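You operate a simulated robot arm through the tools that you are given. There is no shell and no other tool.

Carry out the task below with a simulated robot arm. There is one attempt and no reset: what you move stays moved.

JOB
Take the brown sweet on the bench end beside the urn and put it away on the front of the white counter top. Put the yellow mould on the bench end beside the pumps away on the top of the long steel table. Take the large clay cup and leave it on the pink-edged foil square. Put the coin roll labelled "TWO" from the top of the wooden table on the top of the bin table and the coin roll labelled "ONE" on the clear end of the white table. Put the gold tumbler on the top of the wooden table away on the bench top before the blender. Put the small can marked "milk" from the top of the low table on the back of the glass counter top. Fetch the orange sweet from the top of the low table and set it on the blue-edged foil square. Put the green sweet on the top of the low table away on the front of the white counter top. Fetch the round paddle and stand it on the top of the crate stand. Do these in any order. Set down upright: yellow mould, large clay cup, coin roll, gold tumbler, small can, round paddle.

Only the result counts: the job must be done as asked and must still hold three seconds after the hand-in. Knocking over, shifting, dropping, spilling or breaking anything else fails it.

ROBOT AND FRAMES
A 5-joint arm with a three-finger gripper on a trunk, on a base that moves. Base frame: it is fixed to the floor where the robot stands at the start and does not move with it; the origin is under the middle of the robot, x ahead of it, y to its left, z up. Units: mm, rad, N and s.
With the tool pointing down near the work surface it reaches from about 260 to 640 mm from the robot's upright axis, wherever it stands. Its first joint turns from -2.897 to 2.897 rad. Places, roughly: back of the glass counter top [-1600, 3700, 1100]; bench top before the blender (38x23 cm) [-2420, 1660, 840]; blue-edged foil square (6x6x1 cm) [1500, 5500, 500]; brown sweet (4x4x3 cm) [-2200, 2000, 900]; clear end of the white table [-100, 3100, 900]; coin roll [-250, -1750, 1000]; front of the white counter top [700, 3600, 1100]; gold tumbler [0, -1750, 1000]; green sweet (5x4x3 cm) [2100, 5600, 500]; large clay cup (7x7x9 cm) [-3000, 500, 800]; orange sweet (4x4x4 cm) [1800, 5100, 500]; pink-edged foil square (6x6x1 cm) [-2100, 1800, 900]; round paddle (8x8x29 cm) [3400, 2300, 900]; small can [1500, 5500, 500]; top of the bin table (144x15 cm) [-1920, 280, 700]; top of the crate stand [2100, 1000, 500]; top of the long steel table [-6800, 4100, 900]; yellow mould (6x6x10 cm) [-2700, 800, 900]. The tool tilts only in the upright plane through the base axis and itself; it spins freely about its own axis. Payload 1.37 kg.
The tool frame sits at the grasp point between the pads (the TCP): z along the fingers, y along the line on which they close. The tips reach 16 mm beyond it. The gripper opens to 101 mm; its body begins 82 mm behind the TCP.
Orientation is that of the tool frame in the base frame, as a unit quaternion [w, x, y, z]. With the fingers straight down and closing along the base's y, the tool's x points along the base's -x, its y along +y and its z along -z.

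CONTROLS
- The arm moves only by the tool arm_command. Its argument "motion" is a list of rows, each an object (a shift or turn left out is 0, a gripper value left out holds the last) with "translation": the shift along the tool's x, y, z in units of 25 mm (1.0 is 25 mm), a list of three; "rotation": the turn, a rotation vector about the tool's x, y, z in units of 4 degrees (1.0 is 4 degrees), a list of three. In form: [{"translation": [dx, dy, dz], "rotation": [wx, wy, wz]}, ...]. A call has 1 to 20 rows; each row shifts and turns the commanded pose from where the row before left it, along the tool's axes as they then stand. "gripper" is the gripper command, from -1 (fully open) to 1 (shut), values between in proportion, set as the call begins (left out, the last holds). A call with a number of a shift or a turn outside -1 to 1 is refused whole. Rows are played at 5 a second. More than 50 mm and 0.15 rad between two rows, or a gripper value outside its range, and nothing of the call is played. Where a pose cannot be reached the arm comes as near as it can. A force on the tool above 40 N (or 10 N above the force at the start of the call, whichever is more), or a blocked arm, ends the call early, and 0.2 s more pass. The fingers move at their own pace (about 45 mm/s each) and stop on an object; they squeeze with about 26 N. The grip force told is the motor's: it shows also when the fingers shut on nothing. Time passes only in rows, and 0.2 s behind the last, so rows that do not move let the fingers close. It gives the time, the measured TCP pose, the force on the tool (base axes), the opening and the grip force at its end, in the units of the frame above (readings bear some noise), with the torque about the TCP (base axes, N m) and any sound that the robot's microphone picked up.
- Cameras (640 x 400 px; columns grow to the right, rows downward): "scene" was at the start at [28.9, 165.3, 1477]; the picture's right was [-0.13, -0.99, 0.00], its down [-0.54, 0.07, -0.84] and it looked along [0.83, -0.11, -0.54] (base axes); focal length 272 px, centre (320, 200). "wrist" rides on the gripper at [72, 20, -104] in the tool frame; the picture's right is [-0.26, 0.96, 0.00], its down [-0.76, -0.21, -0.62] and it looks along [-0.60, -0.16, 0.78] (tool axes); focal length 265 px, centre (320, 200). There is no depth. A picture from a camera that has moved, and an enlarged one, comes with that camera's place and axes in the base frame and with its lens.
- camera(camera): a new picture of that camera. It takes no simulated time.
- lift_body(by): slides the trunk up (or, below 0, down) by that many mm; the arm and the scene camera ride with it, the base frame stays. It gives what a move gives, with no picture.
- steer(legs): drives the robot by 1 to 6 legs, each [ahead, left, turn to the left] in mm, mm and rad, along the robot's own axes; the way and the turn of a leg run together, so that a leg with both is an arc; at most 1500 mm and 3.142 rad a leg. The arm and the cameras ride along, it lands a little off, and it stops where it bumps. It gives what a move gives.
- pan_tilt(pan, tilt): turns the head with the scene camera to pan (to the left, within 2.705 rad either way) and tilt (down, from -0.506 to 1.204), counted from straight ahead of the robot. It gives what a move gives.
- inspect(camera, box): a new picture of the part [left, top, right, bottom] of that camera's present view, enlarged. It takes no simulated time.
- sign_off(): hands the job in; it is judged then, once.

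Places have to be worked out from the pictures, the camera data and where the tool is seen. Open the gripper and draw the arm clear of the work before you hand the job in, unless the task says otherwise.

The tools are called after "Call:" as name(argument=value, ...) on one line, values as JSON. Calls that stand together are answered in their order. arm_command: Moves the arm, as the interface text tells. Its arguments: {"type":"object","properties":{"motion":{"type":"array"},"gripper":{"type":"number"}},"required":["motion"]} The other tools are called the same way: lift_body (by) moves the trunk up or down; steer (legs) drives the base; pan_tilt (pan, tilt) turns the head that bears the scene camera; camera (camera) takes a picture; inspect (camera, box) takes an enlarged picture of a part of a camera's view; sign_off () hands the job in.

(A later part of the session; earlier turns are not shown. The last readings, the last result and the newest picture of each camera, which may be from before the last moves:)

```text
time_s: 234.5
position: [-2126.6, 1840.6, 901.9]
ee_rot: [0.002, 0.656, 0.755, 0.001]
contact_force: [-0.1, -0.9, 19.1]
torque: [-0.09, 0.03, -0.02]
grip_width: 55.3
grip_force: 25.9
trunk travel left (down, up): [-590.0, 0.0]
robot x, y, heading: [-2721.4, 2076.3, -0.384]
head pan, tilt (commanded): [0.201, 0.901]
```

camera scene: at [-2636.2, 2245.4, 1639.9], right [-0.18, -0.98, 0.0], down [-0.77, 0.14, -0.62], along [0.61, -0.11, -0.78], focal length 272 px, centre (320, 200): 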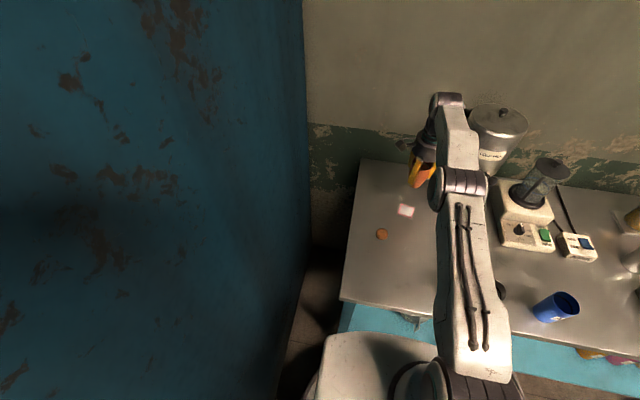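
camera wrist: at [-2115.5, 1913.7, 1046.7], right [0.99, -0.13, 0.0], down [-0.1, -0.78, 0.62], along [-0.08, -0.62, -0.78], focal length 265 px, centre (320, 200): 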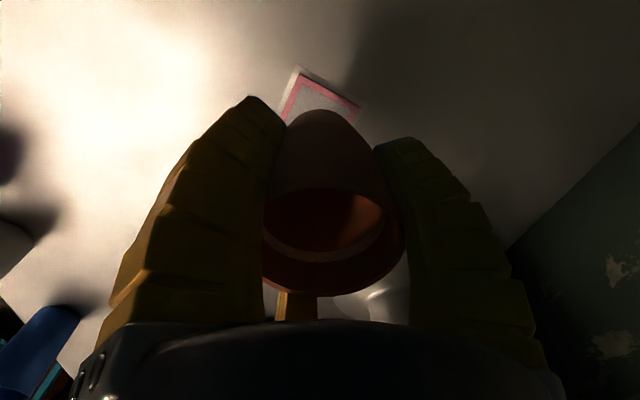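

Contact at TCP ≈903. Relieving slightly and opening the fingers to about 78 mm.

Call:
arm_command(motion=[{"translation": [0, 0, -0.08]}, {"translation": [0, 0, 0]}])

Call:
arm_command(motion=[{"translation": [0, 0, 0]}, {"translation": [0, 0, 0]}, {"translation": [0, 0, 0]}], gripper=-0.6)

Call:
camera(camera="wrist")

```text
time_s: 235.1
position: [-2128.0, 1839.7, 902.1]
ee_rot: [0.0, 0.656, 0.754, 0.0]
contact_force: [2.5, -1.0, 13.4]
torque: [-0.05, -0.15, 0.01]
grip_width: 55.6
grip_force: 26.2
trunk travel left (down, up): [-590.0, 0.0]
robot x, y, heading: [-2724.8, 2075.2, -0.381]
head pan, tilt (commanded): [0.201, 0.901]
```

```text
time_s: 235.9
position: [-2126.9, 1840.1, 901.2]
ee_rot: [0.0, 0.656, 0.755, 0.0]
contact_force: [-0.4, 0.1, 0.3]
torque: [0.01, -0.02, -0.02]
grip_width: 82.8
grip_force: 1.1
trunk travel left (down, up): [-590.0, 0.0]
robot x, y, heading: [-2721.4, 2072.3, -0.386]
head pan, tilt (commanded): [0.201, 0.901]
```

```text
taken
camera wrist: at [-2117.9, 1913.9, 1005.0], right [0.99, -0.13, 0.0], down [-0.1, -0.78, 0.62], along [-0.08, -0.62, -0.78], focal length 265 px, centre (320, 200)
```

wrist: 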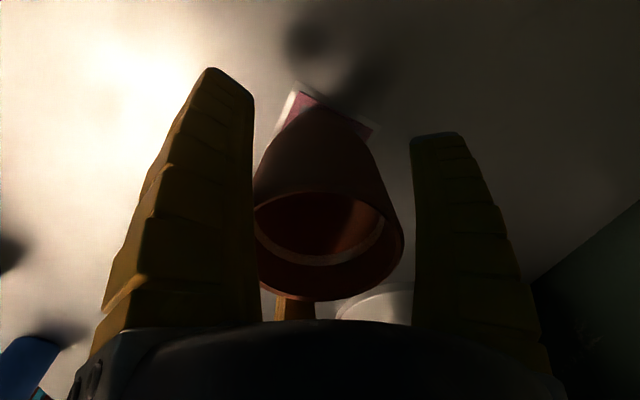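

Released; the cup stands on the foil. Retreating straight up.

Call:
arm_command(motion=[{"translation": [0, 0, -0.4]}, {"translation": [0, 0, -0.6]}, {"translation": [0, 0, -0.8]}, {"translation": [0, 0, -0.8]}, {"translation": [0, 0, -0.8]}, {"translation": [0, 0, -0.8]}, {"translation": [0, 0, -0.8]}])

Call:
camera(camera="wrist")

Call:
inspect(camera="scene", box=[340, 130, 500, 250])

```text
time_s: 237.5
position: [-2128.3, 1842.2, 1028.6]
ee_rot: [0.001, 0.656, 0.755, 0.0]
contact_force: [-0.7, -0.3, -0.3]
torque: [0.01, 0.04, -0.01]
grip_width: 83.1
grip_force: 1.5
trunk travel left (down, up): [-590.0, 0.0]
robot x, y, heading: [-2723.2, 2074.7, -0.384]
head pan, tilt (commanded): [0.201, 0.901]
```

```text
taken
camera wrist: at [-2119.0, 1915.5, 1132.2], right [0.99, -0.13, 0.0], down [-0.1, -0.78, 0.62], along [-0.08, -0.62, -0.78], focal length 265 px, centre (320, 200)
```

wrist: 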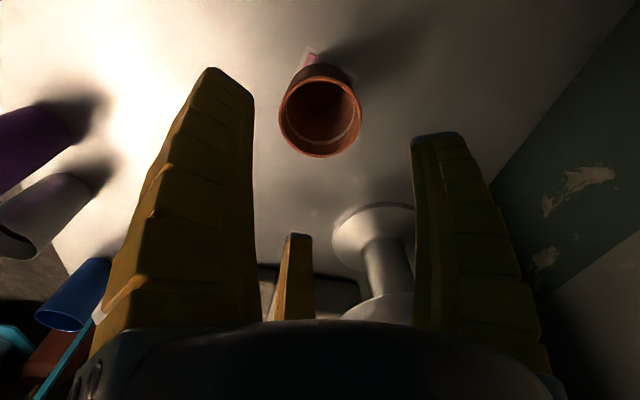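

```text
3.33 times, centred on (420, 190) of scene
camera zoom: at [-2638.4, 2246.3, 1639.9], right [-0.18, -0.98, 0.0], down [-0.77, 0.14, -0.62], along [0.61, -0.11, -0.78], focal length 908 px, centre (-13, 233)
```

zoom: 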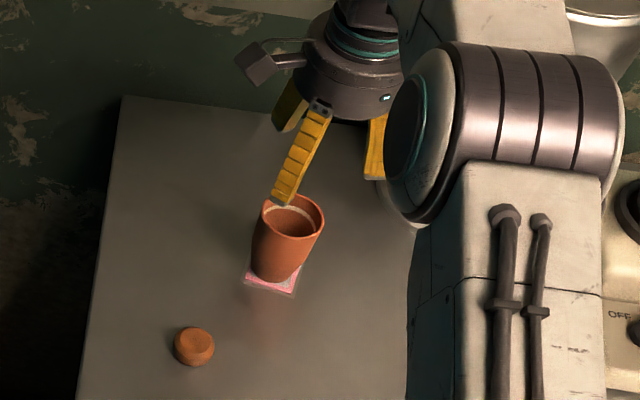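

The clay cup is on the pink foil. Next, the brown sweet at ≈(-2208,1956): moving above it with the fingers at ~66 mm.

Call:
arm_command(motion=[{"translation": [0.83, -0.42, 0]}, {"translation": [0.83, -0.42, 0]}, {"translation": [0.83, -0.42, 0]}, {"translation": [0.83, -0.42, 0]}, {"translation": [0.83, -0.42, 0]}, {"translation": [0.81, -0.43, 0]}], gripper=-0.25)

Call:
camera(camera="wrist")

Call:
inspect(camera="scene", box=[340, 130, 500, 250])

```text
time_s: 238.9
position: [-2210.1, 1954.0, 1029.1]
ee_rot: [0.001, 0.656, 0.755, -0.001]
contact_force: [0.1, 0.6, -0.7]
torque: [-0.02, 0.03, 0.01]
grip_width: 66.5
grip_force: 2.1
trunk travel left (down, up): [-590.0, 0.0]
robot x, y, heading: [-2719.1, 2074.3, -0.385]
head pan, tilt (commanded): [0.201, 0.901]
```

```text
taken
camera wrist: at [-2200.4, 2027.8, 1132.9], right [0.99, -0.13, 0.0], down [-0.1, -0.78, 0.62], along [-0.08, -0.62, -0.78], focal length 265 px, centre (320, 200)
```

wrist: 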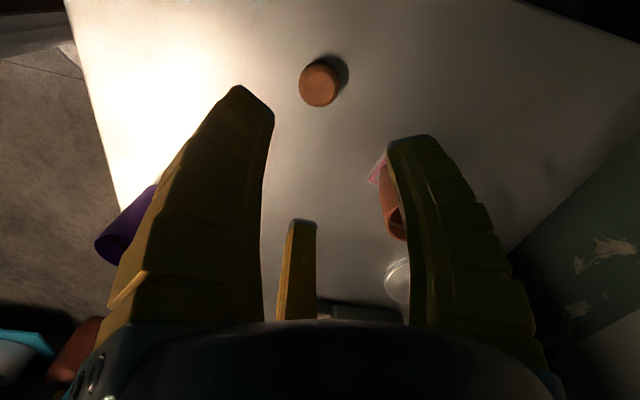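

```text
3.33 times, centred on (420, 190) of scene
camera zoom: at [-2638.6, 2246.7, 1639.9], right [-0.18, -0.98, 0.0], down [-0.77, 0.14, -0.62], along [0.61, -0.11, -0.78], focal length 908 px, centre (-13, 233)
```

zoom: 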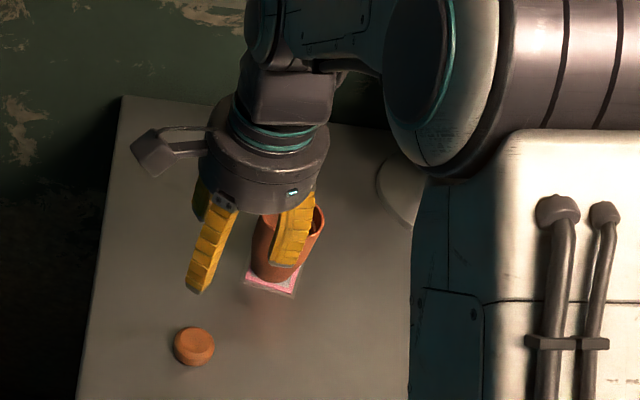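

Well aligned above the sweet. Descending to TCP z≈873 and closing.

Call:
arm_command(motion=[{"translation": [0.1, 0, 0.9]}, {"translation": [0, 0, 0.9]}, {"translation": [0, 0, 0.9]}, {"translation": [0, 0, 0.9]}, {"translation": [0, 0, 0.9]}])

Call:
camera(camera="wrist")

```text
time_s: 240.1
position: [-2206.0, 1954.0, 914.9]
ee_rot: [-0.001, 0.656, 0.755, -0.001]
contact_force: [0.7, 0.3, -0.4]
torque: [0.0, 0.02, 0.01]
grip_width: 66.3
grip_force: 2.5
trunk travel left (down, up): [-590.0, 0.0]
robot x, y, heading: [-2722.7, 2074.0, -0.38]
head pan, tilt (commanded): [0.201, 0.901]
```

```text
taken
camera wrist: at [-2196.9, 2027.3, 1019.2], right [0.99, -0.13, 0.0], down [-0.1, -0.78, 0.62], along [-0.08, -0.62, -0.78], focal length 265 px, centre (320, 200)
```

wrist: 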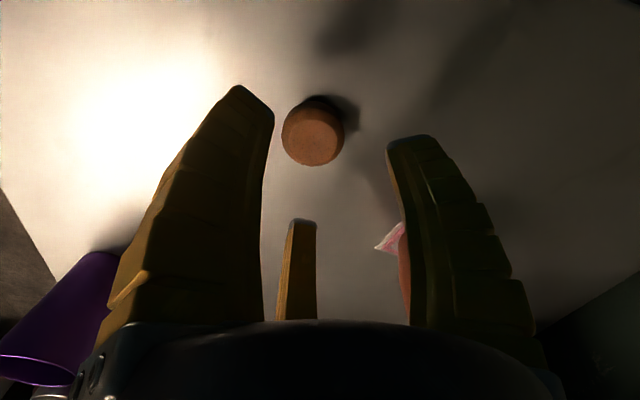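

A small correction (+6 mm in y), then final descent.

Call:
arm_command(motion=[{"translation": [0.25, -0.08, 0]}, {"translation": [0, 0, 0.6]}])

Call:
camera(camera="wrist")

```text
time_s: 240.7
position: [-2208.9, 1958.7, 898.5]
ee_rot: [0.0, 0.656, 0.754, 0.0]
contact_force: [0.1, -0.4, -0.2]
torque: [0.01, 0.03, 0.01]
grip_width: 66.3
grip_force: 2.9
trunk travel left (down, up): [-590.0, 0.0]
robot x, y, heading: [-2724.1, 2073.4, -0.383]
head pan, tilt (commanded): [0.201, 0.901]
```

```text
taken
camera wrist: at [-2199.6, 2033.7, 1002.9], right [0.99, -0.13, 0.0], down [-0.1, -0.78, 0.62], along [-0.08, -0.62, -0.78], focal length 265 px, centre (320, 200)
```

wrist: 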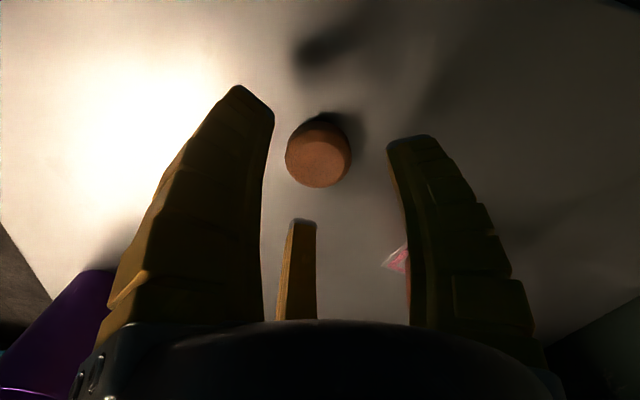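

Call:
arm_command(motion=[{"translation": [0, 0, 0.7]}])

Call:
camera(camera="wrist")

Call:
inspect(camera="scene", box=[340, 170, 440, 250])

```text
time_s: 241.1
position: [-2210.0, 1958.7, 880.7]
ee_rot: [-0.001, 0.656, 0.755, 0.0]
contact_force: [0.2, 0.2, -0.8]
torque: [0.0, 0.03, -0.01]
grip_width: 66.4
grip_force: 2.0
trunk travel left (down, up): [-590.0, 0.0]
robot x, y, heading: [-2723.6, 2075.2, -0.381]
head pan, tilt (commanded): [0.201, 0.901]
```

```text
taken
camera wrist: at [-2200.2, 2033.1, 984.9], right [0.99, -0.13, 0.0], down [-0.1, -0.78, 0.62], along [-0.08, -0.62, -0.78], focal length 265 px, centre (320, 200)
```

wrist: 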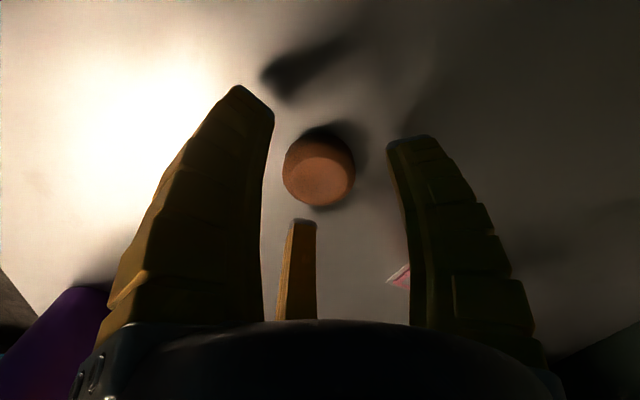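

```text
5.00 times, centred on (390, 210) of scene
camera zoom: at [-2637.6, 2246.1, 1639.9], right [-0.18, -0.98, 0.0], down [-0.77, 0.14, -0.62], along [0.61, -0.11, -0.78], focal length 1362 px, centre (-30, 150)
```

zoom: 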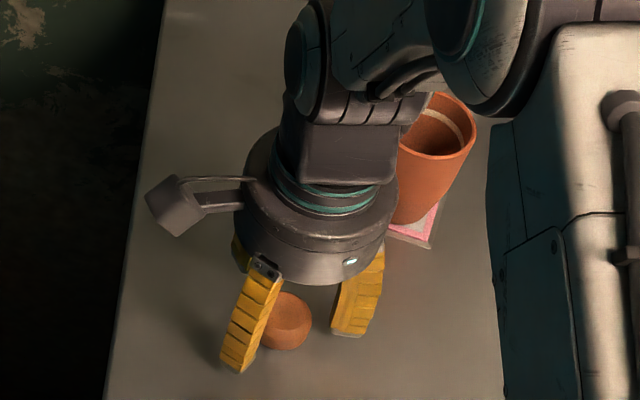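

Centred well enough; descending 9 mm more and closing.

Call:
arm_command(motion=[{"translation": [-0.1, 0, 0.2]}, {"translation": [0, 0, 0.2]}])

Call:
arm_command(motion=[{"translation": [0, 0, 0]}, {"translation": [0, 0, 0]}, {"translation": [0, 0, 0]}, {"translation": [0, 0, 0]}, {"translation": [0, 0, 0]}], gripper=1)

Call:
arm_command(motion=[{"translation": [0, 0, -0.4]}, {"translation": [0, 0, -0.8]}, {"translation": [0, 0, -0.8]}, {"translation": [0, 0, -1]}, {"translation": [0, 0, -1]}, {"translation": [0, 0, -1]}, {"translation": [0, 0, -1]}])

Call:
camera(camera="wrist")

Call:
camera(camera="scene")

```text
time_s: 241.7
position: [-2209.9, 1957.0, 871.6]
ee_rot: [-0.001, 0.656, 0.755, 0.0]
contact_force: [0.6, 0.6, -0.2]
torque: [0.05, 0.0, 0.0]
grip_width: 66.5
grip_force: 2.6
trunk travel left (down, up): [-590.0, 0.0]
robot x, y, heading: [-2728.2, 2072.4, -0.38]
head pan, tilt (commanded): [0.201, 0.901]
```

```text
time_s: 242.9
position: [-2209.3, 1958.9, 872.0]
ee_rot: [0.0, 0.656, 0.755, 0.0]
contact_force: [-0.3, -0.4, 8.1]
torque: [-0.01, 0.08, 0.0]
grip_width: 33.9
grip_force: 26.3
trunk travel left (down, up): [-590.0, 0.0]
robot x, y, heading: [-2724.8, 2073.4, -0.383]
head pan, tilt (commanded): [0.201, 0.901]
```

```text
time_s: 244.5
position: [-2212.3, 1961.8, 1022.0]
ee_rot: [0.0, 0.657, 0.754, -0.001]
contact_force: [-0.2, 0.7, 0.4]
torque: [-0.03, -0.01, 0.01]
grip_width: 32.8
grip_force: 26.3
trunk travel left (down, up): [-590.0, 0.0]
robot x, y, heading: [-2720.6, 2073.1, -0.386]
head pan, tilt (commanded): [0.201, 0.901]
```

```text
taken
camera wrist: at [-2202.6, 2035.1, 1127.2], right [0.99, -0.13, 0.0], down [-0.1, -0.78, 0.62], along [-0.08, -0.62, -0.78], focal length 265 px, centre (320, 200)
```

wrist: 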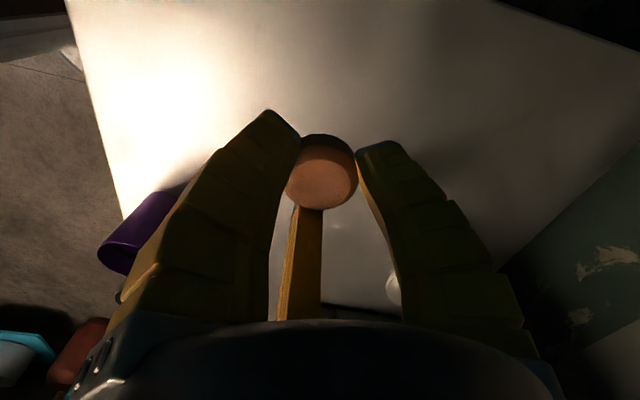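

```text
taken
camera scene: at [-2638.6, 2246.4, 1639.9], right [-0.18, -0.98, 0.0], down [-0.77, 0.14, -0.62], along [0.61, -0.11, -0.78], focal length 272 px, centre (320, 200)
```

scene: 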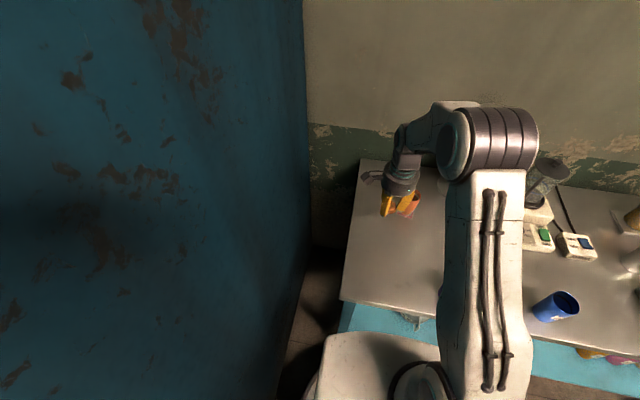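

The brown sweet is held. The "front" of the white counter is its street side, so I'll retract the arm, back out of the stall and go around via the street.

Call:
arm_command(motion=[{"translation": [0.31, -0.85, -0.8]}, {"translation": [0.31, -0.85, -0.8]}, {"translation": [0.31, -0.85, -0.8]}, {"translation": [0.31, -0.85, -0.8]}])

Call:
steer(legs=[[-780, 0, 0], [0, 0, 1.98], [1200, 0, 0], [0, 0, -0.7]])

Call:
pan_tilt(pan=0.0, tilt=0.4)

Call:
camera(camera="scene")

Call:
pan_tilt(pan=-0.9, tilt=0.4)

Call:
camera(camera="scene")

Call:
pan_tilt(pan=1.2, tilt=0.3)

Call:
camera(camera="scene")

```text
time_s: 245.5
position: [-2296.4, 1979.7, 1101.2]
ee_rot: [0.001, 0.656, 0.755, 0.0]
contact_force: [0.6, 0.7, 0.5]
torque: [0.02, 0.01, 0.04]
grip_width: 32.6
grip_force: 25.9
trunk travel left (down, up): [-590.0, 0.0]
robot x, y, heading: [-2722.8, 2073.9, -0.383]
head pan, tilt (commanded): [0.201, 0.901]
```

```text
time_s: 261.7
position: [-3196.1, 3890.2, 1102.3]
ee_rot: [0.001, 0.096, 0.995, 0.0]
contact_force: [0.0, 0.0, 0.1]
torque: [0.01, 0.01, 0.02]
grip_width: 32.2
grip_force: 25.8
trunk travel left (down, up): [-590.0, 0.0]
robot x, y, heading: [-3425.8, 3518.4, 0.856]
head pan, tilt (commanded): [0.201, 0.901]
```

```text
time_s: 262.6
position: [-3195.5, 3890.4, 1100.2]
ee_rot: [0.0, 0.096, 0.995, 0.001]
contact_force: [0.4, -0.2, 0.6]
torque: [-0.01, -0.01, 0.02]
grip_width: 32.1
grip_force: 25.9
trunk travel left (down, up): [-590.0, 0.0]
robot x, y, heading: [-3425.7, 3518.2, 0.856]
head pan, tilt (commanded): [0.0, 0.4]
```

```text
taken
camera scene: at [-3534.8, 3659.0, 1682.9], right [0.75, -0.66, 0.0], down [-0.26, -0.29, -0.92], along [0.61, 0.69, -0.39], focal length 272 px, centre (320, 200)
```

scene: 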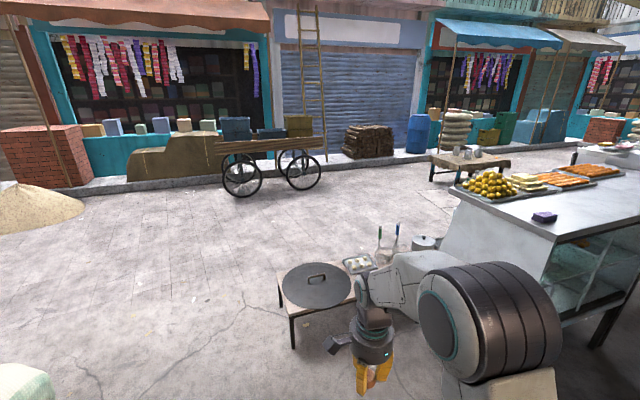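

```text
time_s: 263.8
position: [-3195.9, 3890.0, 1100.8]
ee_rot: [0.0, 0.097, 0.995, 0.0]
contact_force: [-0.9, -1.0, 0.0]
torque: [0.01, -0.03, 0.01]
grip_width: 32.5
grip_force: 26.3
trunk travel left (down, up): [-590.0, 0.0]
robot x, y, heading: [-3424.9, 3520.7, 0.851]
head pan, tilt (commanded): [-0.901, 0.4]
```

```text
taken
camera scene: at [-3503.2, 3584.9, 1683.0], right [-0.05, -1.0, 0.0], down [-0.39, 0.02, -0.92], along [0.92, -0.04, -0.39], focal length 272 px, centre (320, 200)
```

scene: 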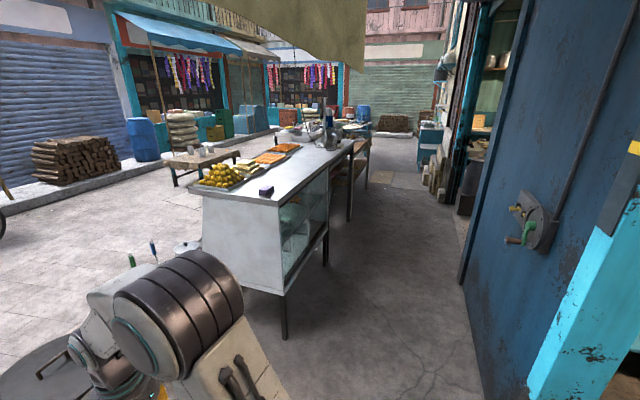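

```text
time_s: 265.8
position: [-3195.8, 3890.1, 1101.0]
ee_rot: [0.0, 0.097, 0.995, 0.001]
contact_force: [-0.6, -0.3, -0.2]
torque: [-0.04, -0.01, 0.02]
grip_width: 32.3
grip_force: 26.1
trunk travel left (down, up): [-590.0, 0.0]
robot x, y, heading: [-3426.9, 3523.6, 0.857]
head pan, tilt (commanded): [1.201, 0.3]
```

```text
taken
camera scene: at [-3639.0, 3671.9, 1692.2], right [0.89, 0.46, 0.0], down [0.14, -0.26, -0.96], along [-0.44, 0.85, -0.3], focal length 272 px, centre (320, 200)
```

scene: 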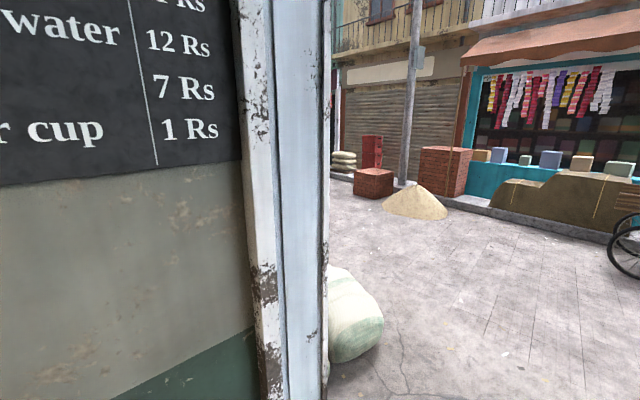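

I see the street: a low table with a griddle lies ahead north of the glass counter. I'll go around it on the north side, checking as I go.

Call:
steer(legs=[[0, 0, 0.65], [1450, -20, 0], [0, 0, -1.5]])

Call:
pan_tilt(pan=-0.3, tilt=0.45)

Call:
camera(camera="scene")

Call:
pan_tilt(pan=0.5, tilt=0.35)

Call:
camera(camera="scene")

```text
time_s: 278.5
position: [-2860.2, 5009.7, 1101.6]
ee_rot: [0.0, 0.518, 0.856, 0.001]
contact_force: [0.9, 0.0, -0.9]
torque: [0.02, 0.02, -0.01]
grip_width: 32.0
grip_force: 25.5
trunk travel left (down, up): [-590.0, 0.0]
robot x, y, heading: [-3292.9, 4954.8, -0.042]
head pan, tilt (commanded): [1.201, 0.3]
```

```text
time_s: 280.1
position: [-2859.8, 5009.4, 1101.6]
ee_rot: [0.0, 0.518, 0.855, 0.0]
contact_force: [-0.6, -0.6, 0.4]
torque: [0.0, 0.01, 0.01]
grip_width: 31.9
grip_force: 25.8
trunk travel left (down, up): [-590.0, 0.0]
robot x, y, heading: [-3292.5, 4950.7, -0.041]
head pan, tilt (commanded): [-0.3, 0.45]
```

```text
taken
camera scene: at [-3258.8, 5103.3, 1678.3], right [-0.34, -0.94, 0.0], down [-0.41, 0.15, -0.9], along [0.85, -0.3, -0.44], focal length 272 px, centre (320, 200)
```

scene: 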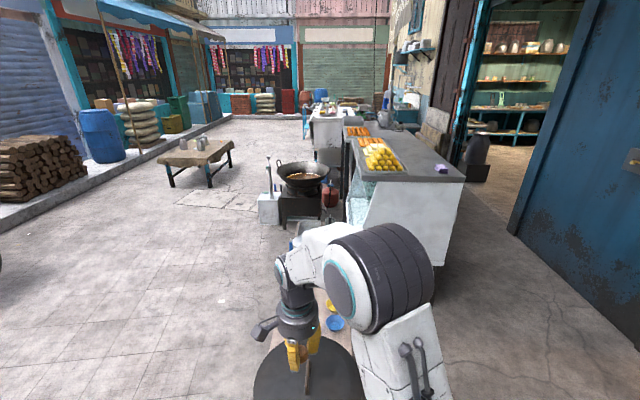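

```text
time_s: 281.2
position: [-2859.6, 5009.6, 1101.8]
ee_rot: [-0.001, 0.518, 0.855, 0.001]
contact_force: [-0.3, 0.4, 0.0]
torque: [-0.03, 0.04, 0.04]
grip_width: 32.2
grip_force: 26.3
trunk travel left (down, up): [-590.0, 0.0]
robot x, y, heading: [-3292.8, 4952.3, -0.045]
head pan, tilt (commanded): [0.499, 0.351]
```

```text
taken
camera scene: at [-3261.8, 5175.1, 1687.5], right [0.44, -0.9, 0.0], down [-0.31, -0.15, -0.94], along [0.84, 0.41, -0.34], focal length 272 px, centre (320, 200)
```

scene: 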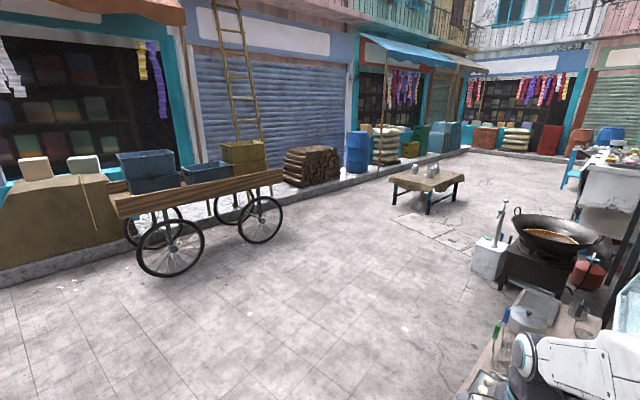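

The route north of the griddle table and wok stove is open. I'll shift north and drive east along the street.

Call:
steer(legs=[[350, 560, 0], [1300, 0, 0], [1200, -50, 0], [0, 0, -0.6]])

Call:
pan_tilt(pan=0.0, tilt=0.45)

Call:
camera(camera="scene")

Call:
pan_tilt(pan=0.9, tilt=0.45)

Call:
camera(camera="scene")

```text
time_s: 298.6
position: [0.8, 5131.3, 1100.5]
ee_rot: [0.0, 0.751, 0.66, 0.002]
contact_force: [0.3, 0.2, 0.4]
torque: [-0.01, 0.02, 0.0]
grip_width: 32.3
grip_force: 26.1
trunk travel left (down, up): [-590.0, 0.0]
robot x, y, heading: [-384.6, 5335.9, -0.655]
head pan, tilt (commanded): [0.499, 0.351]
```

```text
time_s: 299.5
position: [0.7, 5132.0, 1102.2]
ee_rot: [0.001, 0.751, 0.66, 0.0]
contact_force: [0.0, 1.2, -0.8]
torque: [0.01, 0.0, -0.01]
grip_width: 32.4
grip_force: 26.2
trunk travel left (down, up): [-590.0, 0.0]
robot x, y, heading: [-386.5, 5336.4, -0.655]
head pan, tilt (commanded): [0.0, 0.45]
```

```text
taken
camera scene: at [-253.4, 5457.2, 1678.3], right [-0.61, -0.79, 0.0], down [-0.35, 0.26, -0.9], along [0.72, -0.55, -0.44], focal length 272 px, centre (320, 200)
```

scene: 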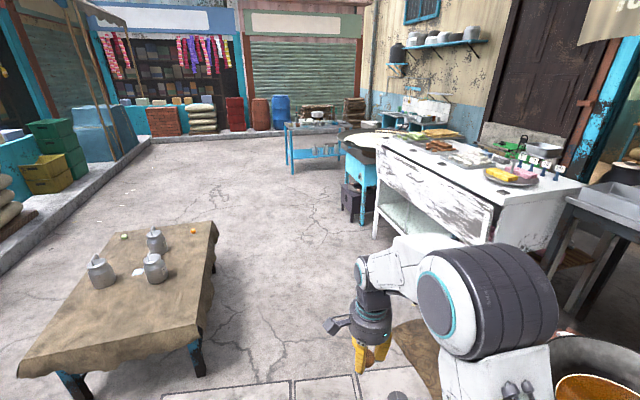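

```text
time_s: 300.7
position: [0.0, 5131.2, 1100.6]
ee_rot: [0.0, 0.752, 0.659, 0.0]
contact_force: [0.1, 0.0, -1.0]
torque: [-0.07, 0.01, -0.03]
grip_width: 32.4
grip_force: 26.0
trunk travel left (down, up): [-590.0, 0.0]
robot x, y, heading: [-387.0, 5332.1, -0.65]
head pan, tilt (commanded): [0.901, 0.45]
```

```text
taken
camera scene: at [-237.3, 5535.4, 1678.3], right [0.24, -0.97, 0.0], down [-0.42, -0.11, -0.9], along [0.87, 0.22, -0.44], focal length 272 px, centre (320, 200)
```

scene: 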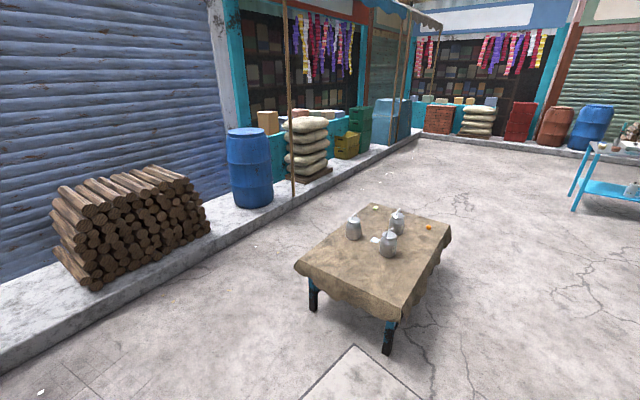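

I see the white counter's street side and the low table. Zooming in on both.

Call:
inspect(camera="scene", box=[330, 200, 470, 280])

Call:
pan_tilt(pan=-0.3, tilt=0.5)

Call:
inspect(camera="scene", box=[220, 80, 480, 240])

```text
4.57 times, centred on (400, 240) of scene
camera zoom: at [-237.3, 5535.4, 1678.3], right [0.24, -0.97, 0.0], down [-0.42, -0.11, -0.9], along [0.87, 0.22, -0.44], focal length 1245 px, centre (-46, 17)
```

zoom: 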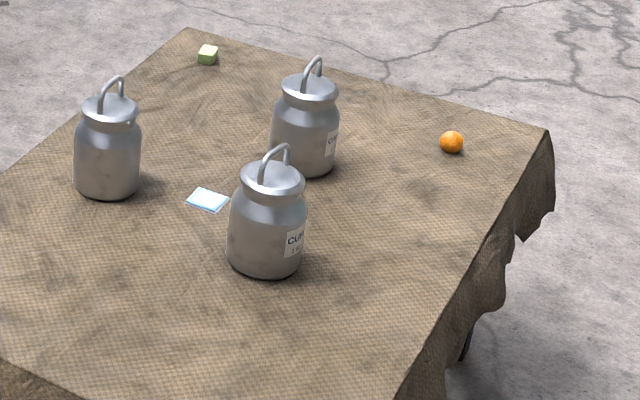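

```text
time_s: 302.1
position: [1.2, 5130.5, 1100.0]
ee_rot: [0.0, 0.751, 0.661, 0.0]
contact_force: [0.1, 0.1, -0.6]
torque: [0.0, 0.01, 0.03]
grip_width: 32.4
grip_force: 26.5
trunk travel left (down, up): [-590.0, 0.0]
robot x, y, heading: [-385.1, 5337.0, -0.658]
head pan, tilt (commanded): [-0.3, 0.499]
```

```text
2.46 times, centred on (350, 160) of scene
camera zoom: at [-273.7, 5438.8, 1673.8], right [-0.82, -0.58, 0.0], down [-0.28, 0.39, -0.88], along [0.51, -0.72, -0.48], focal length 670 px, centre (246, 298)
```

zoom: 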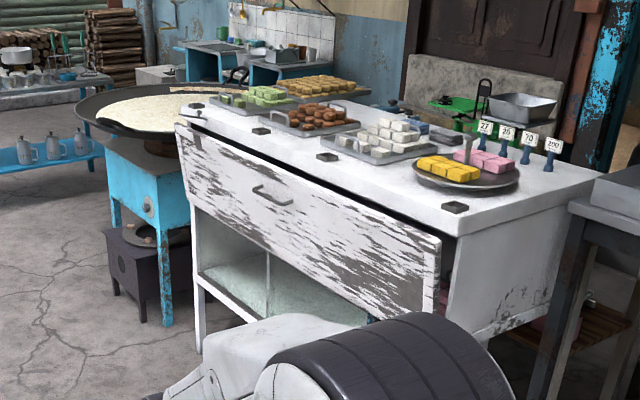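

The top's front strip on the street side is where sweets go (edge direction ≈(.914,-.405), z≈1050). I'll drive to about (700,4500) and face the counter.

Call:
steer(legs=[[1350, 0, 0], [0, 0, -1.33]])

Call:
pan_tilt(pan=0.0, tilt=0.6)

Call:
camera(camera="scene")

```text
time_s: 305.5
position: [333.9, 4822.1, 1102.5]
ee_rot: [-0.001, 0.804, 0.595, 0.0]
contact_force: [0.1, 0.3, -1.1]
torque: [-0.01, 0.02, 0.02]
grip_width: 32.5
grip_force: 26.5
trunk travel left (down, up): [-590.0, 0.0]
robot x, y, heading: [-14.5, 5089.4, -0.821]
head pan, tilt (commanded): [-0.3, 0.499]
stopped in leg 1: the robot was blocked; the commanded pose is now the measured one
```

```text
time_s: 306.3
position: [334.2, 4821.6, 1101.3]
ee_rot: [0.0, 0.804, 0.595, 0.0]
contact_force: [-0.1, -0.2, -0.6]
torque: [-0.02, 0.01, 0.03]
grip_width: 32.4
grip_force: 26.1
trunk travel left (down, up): [-590.0, 0.0]
robot x, y, heading: [-13.8, 5090.5, -0.82]
head pan, tilt (commanded): [0.0, 0.6]
```

```text
taken
camera scene: at [134.8, 5187.6, 1664.7], right [-0.73, -0.68, 0.0], down [-0.39, 0.41, -0.83], along [0.56, -0.6, -0.56], focal length 272 px, centre (320, 200)
```

scene: 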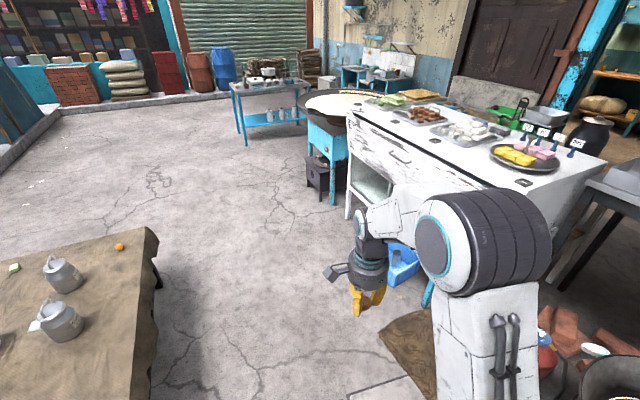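

The robot was blocked near (-14,5090). I'll look down around the base to see what it touched before moving anything.

Call:
pan_tilt(pan=0.0, tilt=1.2)

Call:
camera(camera="scene")

Call:
pan_tilt(pan=-1.0, tilt=1.1)

Call:
camera(camera="scene")

Call:
pan_tilt(pan=0.8, tilt=1.1)

Call:
camera(camera="scene")

```text
time_s: 307.3
position: [335.1, 4822.5, 1101.6]
ee_rot: [0.0, 0.804, 0.595, 0.0]
contact_force: [0.9, 0.8, -0.4]
torque: [0.0, 0.02, 0.0]
grip_width: 32.6
grip_force: 25.9
trunk travel left (down, up): [-590.0, 0.0]
robot x, y, heading: [-12.4, 5087.2, -0.814]
head pan, tilt (commanded): [0.0, 1.201]
```

```text
taken
camera scene: at [112.7, 5211.2, 1620.2], right [-0.73, -0.68, 0.0], down [-0.64, 0.68, -0.36], along [0.25, -0.27, -0.93], focal length 272 px, centre (320, 200)
```

scene: 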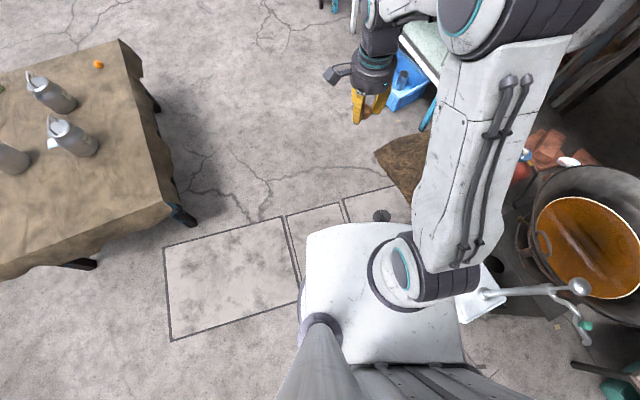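

```text
time_s: 308.5
position: [333.9, 4821.8, 1101.8]
ee_rot: [-0.001, 0.803, 0.596, 0.0]
contact_force: [0.1, 0.8, 0.2]
torque: [0.0, 0.02, 0.01]
grip_width: 32.6
grip_force: 26.3
trunk travel left (down, up): [-590.0, 0.0]
robot x, y, heading: [-12.4, 5088.3, -0.819]
head pan, tilt (commanded): [-1.0, 1.1]
```

```text
taken
camera scene: at [59.1, 5190.9, 1626.1], right [-0.97, 0.24, 0.0], down [0.22, 0.86, -0.45], along [-0.11, -0.44, -0.89], focal length 272 px, centre (320, 200)
```

scene: 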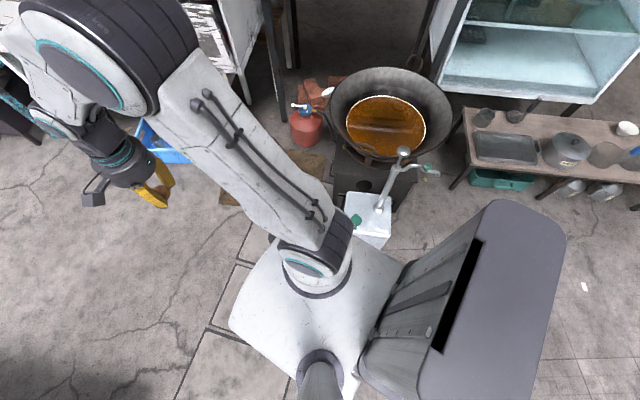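

```text
time_s: 310.3
position: [334.0, 4821.5, 1101.7]
ee_rot: [0.0, 0.803, 0.596, 0.0]
contact_force: [-0.4, 0.7, 0.2]
torque: [0.0, -0.02, 0.02]
grip_width: 32.7
grip_force: 26.1
trunk travel left (down, up): [-590.0, 0.0]
robot x, y, heading: [-19.6, 5088.2, -0.82]
head pan, tilt (commanded): [0.799, 1.1]
```

```text
taken
camera scene: at [137.6, 5250.9, 1626.1], right [-0.02, -1.0, 0.0], down [-0.89, 0.02, -0.45], along [0.45, -0.01, -0.89], focal length 272 px, centre (320, 200)
```

scene: 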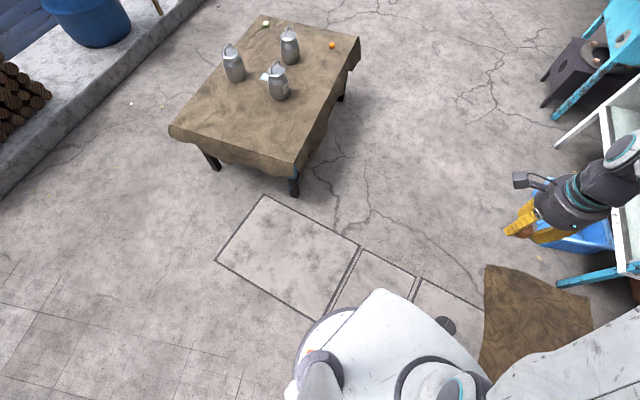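

I need to identify what was hit: zooming on the dark round object at the plate's front edge and on the white pump box at the right.

Call:
inspect(camera="scene", box=[380, 260, 520, 380])

Call:
pan_tilt(pan=-1.0, tilt=1.1)

Call:
inspect(camera="scene", box=[210, 120, 470, 300])

Call:
pan_tilt(pan=-0.4, tilt=1.2)

Call:
camera(camera="scene")

```text
3.33 times, centred on (450, 320) of scene
camera zoom: at [137.6, 5250.9, 1626.1], right [-0.02, -1.0, 0.0], down [-0.89, 0.02, -0.45], along [0.45, -0.01, -0.89], focal length 908 px, centre (-113, -200)
```

zoom: 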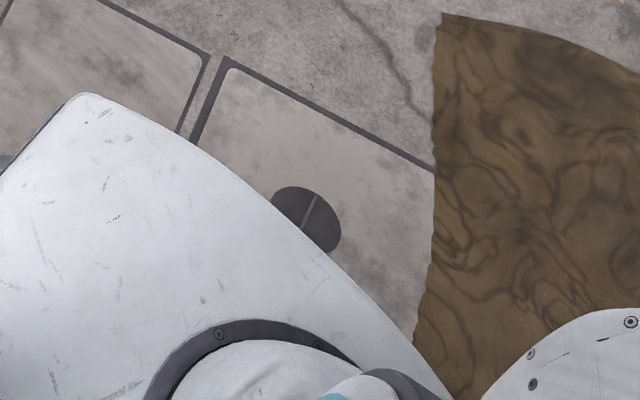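

```text
time_s: 312.1
position: [333.6, 4820.7, 1100.9]
ee_rot: [0.0, 0.803, 0.595, 0.0]
contact_force: [-0.3, 1.0, -0.3]
torque: [-0.01, -0.01, 0.01]
grip_width: 32.5
grip_force: 26.0
trunk travel left (down, up): [-590.0, 0.0]
robot x, y, heading: [-12.3, 5085.2, -0.818]
head pan, tilt (commanded): [-1.0, 1.1]
```

```text
2.22 times, centred on (340, 210) of scene
camera zoom: at [59.0, 5190.9, 1626.1], right [-0.97, 0.24, 0.0], down [0.22, 0.86, -0.45], along [-0.11, -0.44, -0.89], focal length 605 px, centre (276, 178)
```

zoom: 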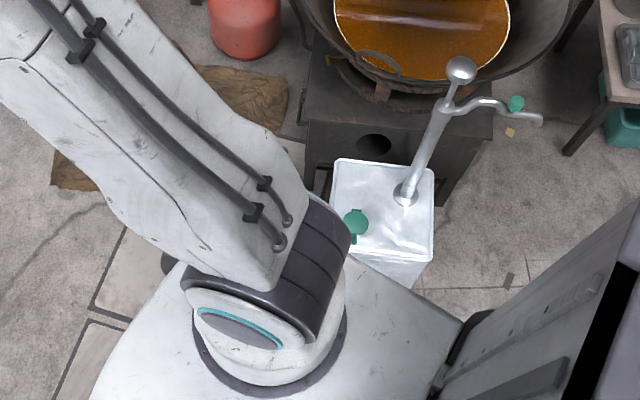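

```text
time_s: 313.1
position: [334.5, 4822.9, 1101.2]
ee_rot: [0.001, 0.803, 0.595, 0.001]
contact_force: [-0.2, 0.5, -0.6]
torque: [-0.02, -0.01, 0.0]
grip_width: 32.5
grip_force: 26.0
trunk travel left (down, up): [-590.0, 0.0]
robot x, y, heading: [-12.1, 5087.3, -0.818]
head pan, tilt (commanded): [-0.4, 1.201]
```

```text
taken
camera scene: at [93.7, 5199.6, 1620.1], right [-0.94, -0.34, 0.0], down [-0.32, 0.87, -0.36], along [0.12, -0.34, -0.93], focal length 272 px, centre (320, 200)
```

scene: 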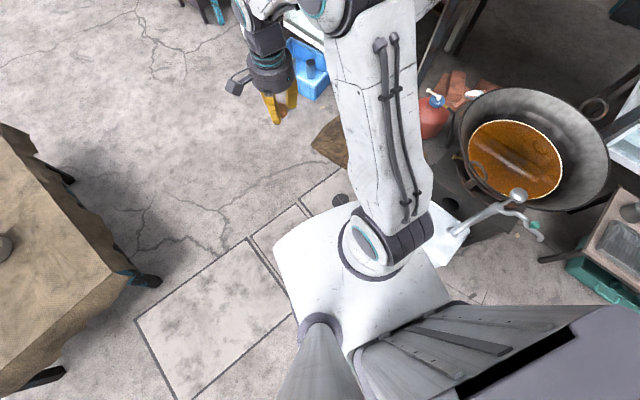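

The floor features ahead are flat manhole covers, and the tin stands ~100 mm clear of the base. I'll check higher up for what may have blocked the robot.

Call:
pan_tilt(pan=0.0, tilt=-0.3)

Call:
camera(camera="scene")

Call:
pan_tilt(pan=-1.3, tilt=0.3)

Call:
camera(camera="scene")

Call:
pan_tilt(pan=-2.2, tilt=0.8)

Call:
camera(camera="scene")

```text
time_s: 314.7
position: [334.0, 4821.1, 1101.9]
ee_rot: [0.0, 0.803, 0.596, -0.001]
contact_force: [-0.1, 0.2, -0.2]
torque: [-0.02, 0.02, 0.02]
grip_width: 32.8
grip_force: 26.1
trunk travel left (down, up): [-590.0, 0.0]
robot x, y, heading: [-12.9, 5087.5, -0.819]
head pan, tilt (commanded): [0.0, -0.3]
```

```text
taken
camera scene: at [128.2, 5194.7, 1745.4], right [-0.73, -0.68, 0.0], down [0.2, -0.22, -0.96], along [0.65, -0.7, 0.29], focal length 272 px, centre (320, 200)
```

scene: 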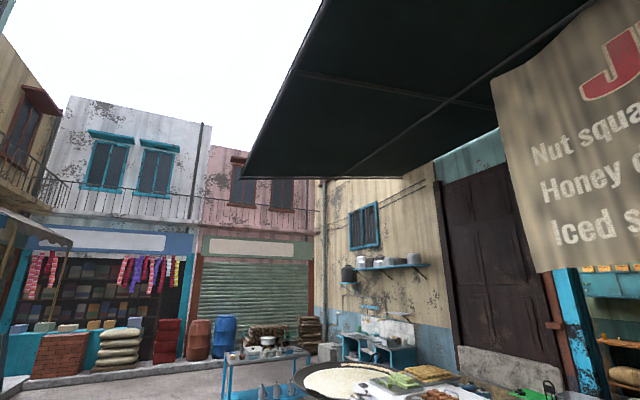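

```text
time_s: 316.2
position: [334.7, 4822.2, 1101.1]
ee_rot: [-0.001, 0.803, 0.595, 0.0]
contact_force: [0.5, 0.0, -0.2]
torque: [-0.02, 0.02, 0.02]
grip_width: 32.7
grip_force: 25.8
trunk travel left (down, up): [-590.0, 0.0]
robot x, y, heading: [-14.6, 5085.3, -0.822]
head pan, tilt (commanded): [-1.3, 0.3]
```

```text
taken
camera scene: at [25.9, 5172.4, 1692.3], right [-0.85, 0.52, 0.0], down [0.15, 0.25, -0.96], along [-0.5, -0.82, -0.3], focal length 272 px, centre (320, 200)
```

scene: 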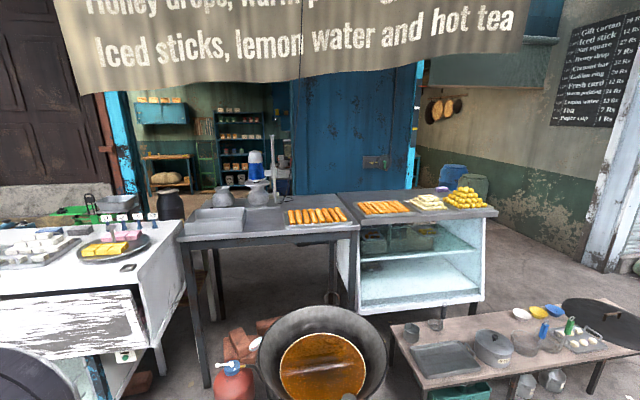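

```text
time_s: 317.4
position: [334.6, 4822.6, 1101.6]
ee_rot: [0.0, 0.804, 0.595, 0.0]
contact_force: [0.4, -0.2, -0.7]
torque: [0.0, 0.04, 0.0]
grip_width: 32.7
grip_force: 25.8
trunk travel left (down, up): [-590.0, 0.0]
robot x, y, heading: [-12.0, 5089.9, -0.819]
head pan, tilt (commanded): [-2.201, 0.799]
```

```text
taken
camera scene: at [-5.6, 5242.2, 1647.9], right [-0.12, 0.99, 0.0], down [0.71, 0.09, -0.7], along [-0.69, -0.09, -0.72], focal length 272 px, centre (320, 200)
```

scene: 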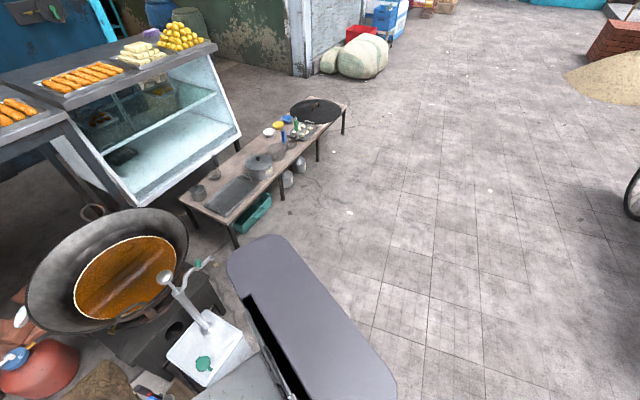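

Nothing visible was toppled, and the tin is where it was within my measuring error. I'll first move away to the left, then take a wider path to the middle of the white counter's front.

Call:
steer(legs=[[0, 400, 0], [640, -60, 0], [640, -60, 0], [0, 0, -1.16]])

Call:
pan_tilt(pan=0.0, tilt=0.65)

Call:
camera(camera="scene")

```text
time_s: 329.3
position: [954.8, 3920.3, 1101.1]
ee_rot: [0.001, 0.999, 0.044, -0.001]
contact_force: [-0.4, -1.0, -1.2]
torque: [-0.01, -0.02, 0.0]
grip_width: 32.2
grip_force: 25.3
trunk travel left (down, up): [-590.0, 0.0]
robot x, y, heading: [1069.2, 4342.9, -2.004]
head pan, tilt (commanded): [-2.201, 0.799]
```

```text
time_s: 331.4
position: [954.9, 3921.3, 1102.9]
ee_rot: [0.0, 0.999, 0.043, 0.0]
contact_force: [-0.3, 0.2, -1.0]
torque: [-0.01, 0.01, 0.02]
grip_width: 32.4
grip_force: 25.7
trunk travel left (down, up): [-590.0, 0.0]
robot x, y, heading: [1075.2, 4342.8, -2.007]
head pan, tilt (commanded): [0.0, 0.649]
```

```text
taken
camera scene: at [1219.8, 4245.1, 1660.4], right [-0.91, 0.42, 0.0], down [0.26, 0.55, -0.8], along [-0.34, -0.72, -0.6], focal length 272 px, centre (320, 200)
```

scene: 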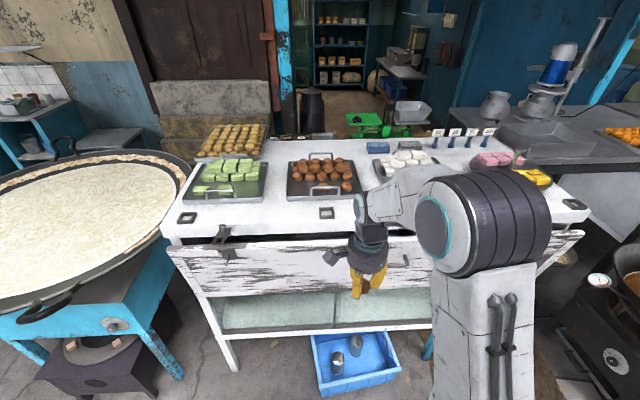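

The front strip before the trays is clear and ~200 mm deep. A blue crate stands below, so I'll stay ~480 mm off the edge and reach out. Moving forward 145 mm.

Call:
steer(legs=[[140, -20, 0]])

Call:
camera(camera="scene")

Call:
camera(camera="wrist")

```text
time_s: 332.7
position: [874.7, 3797.4, 1100.2]
ee_rot: [-0.001, 0.999, 0.042, 0.001]
contact_force: [-0.6, -0.6, -0.2]
torque: [0.03, -0.02, 0.0]
grip_width: 32.5
grip_force: 26.3
trunk travel left (down, up): [-590.0, 0.0]
robot x, y, heading: [995.4, 4219.6, -2.007]
head pan, tilt (commanded): [0.0, 0.649]
```

```text
taken
camera scene: at [1139.7, 4121.0, 1660.4], right [-0.91, 0.42, 0.0], down [0.26, 0.55, -0.8], along [-0.34, -0.72, -0.61], focal length 272 px, centre (320, 200)
```

scene: 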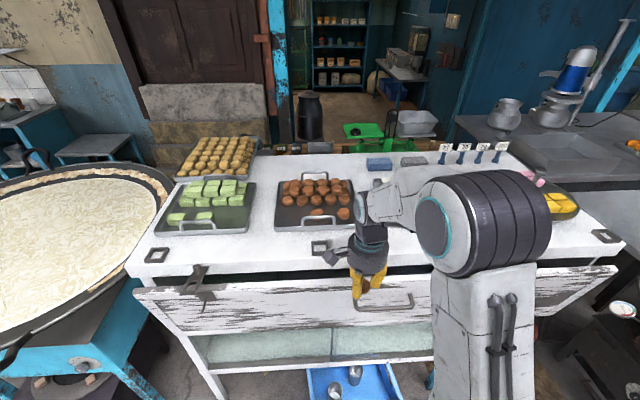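

```text
taken
camera wrist: at [947.9, 3783.8, 1204.8], right [-0.18, -0.98, 0.0], down [-0.77, 0.14, 0.62], along [-0.61, 0.11, -0.78], focal length 265 px, centre (320, 200)
```

wrist: 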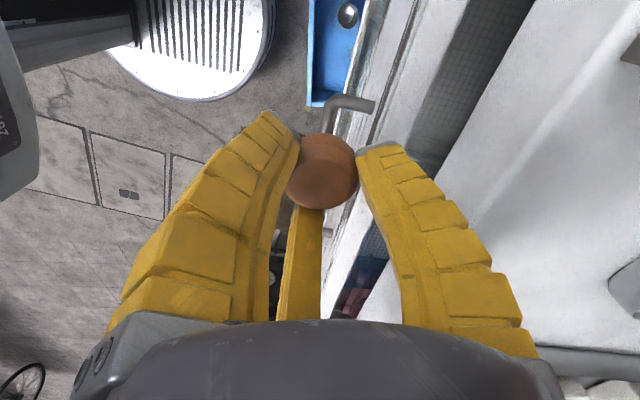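

The counter edge is actually ~90 mm further (the tilted flap had confused me); target ≈(733,3611). I'll look down to check the base's clearance to the crate and flap before going closer.

Call:
pan_tilt(pan=0.0, tilt=1.1)

Call:
camera(camera="scene")

```text
time_s: 333.6
position: [875.4, 3798.9, 1102.3]
ee_rot: [-0.001, 0.999, 0.042, 0.001]
contact_force: [-0.1, 0.4, 0.4]
torque: [0.02, -0.01, 0.01]
grip_width: 32.2
grip_force: 25.6
trunk travel left (down, up): [-590.0, 0.0]
robot x, y, heading: [991.2, 4219.5, -2.007]
head pan, tilt (commanded): [0.0, 1.1]
```

```text
taken
camera scene: at [1150.6, 4143.7, 1626.2], right [-0.91, 0.42, 0.0], down [0.38, 0.81, -0.45], along [-0.19, -0.41, -0.89], focal length 272 px, centre (320, 200)
```

scene: 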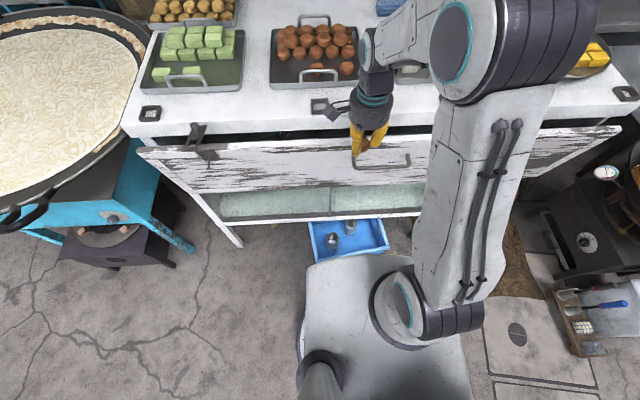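

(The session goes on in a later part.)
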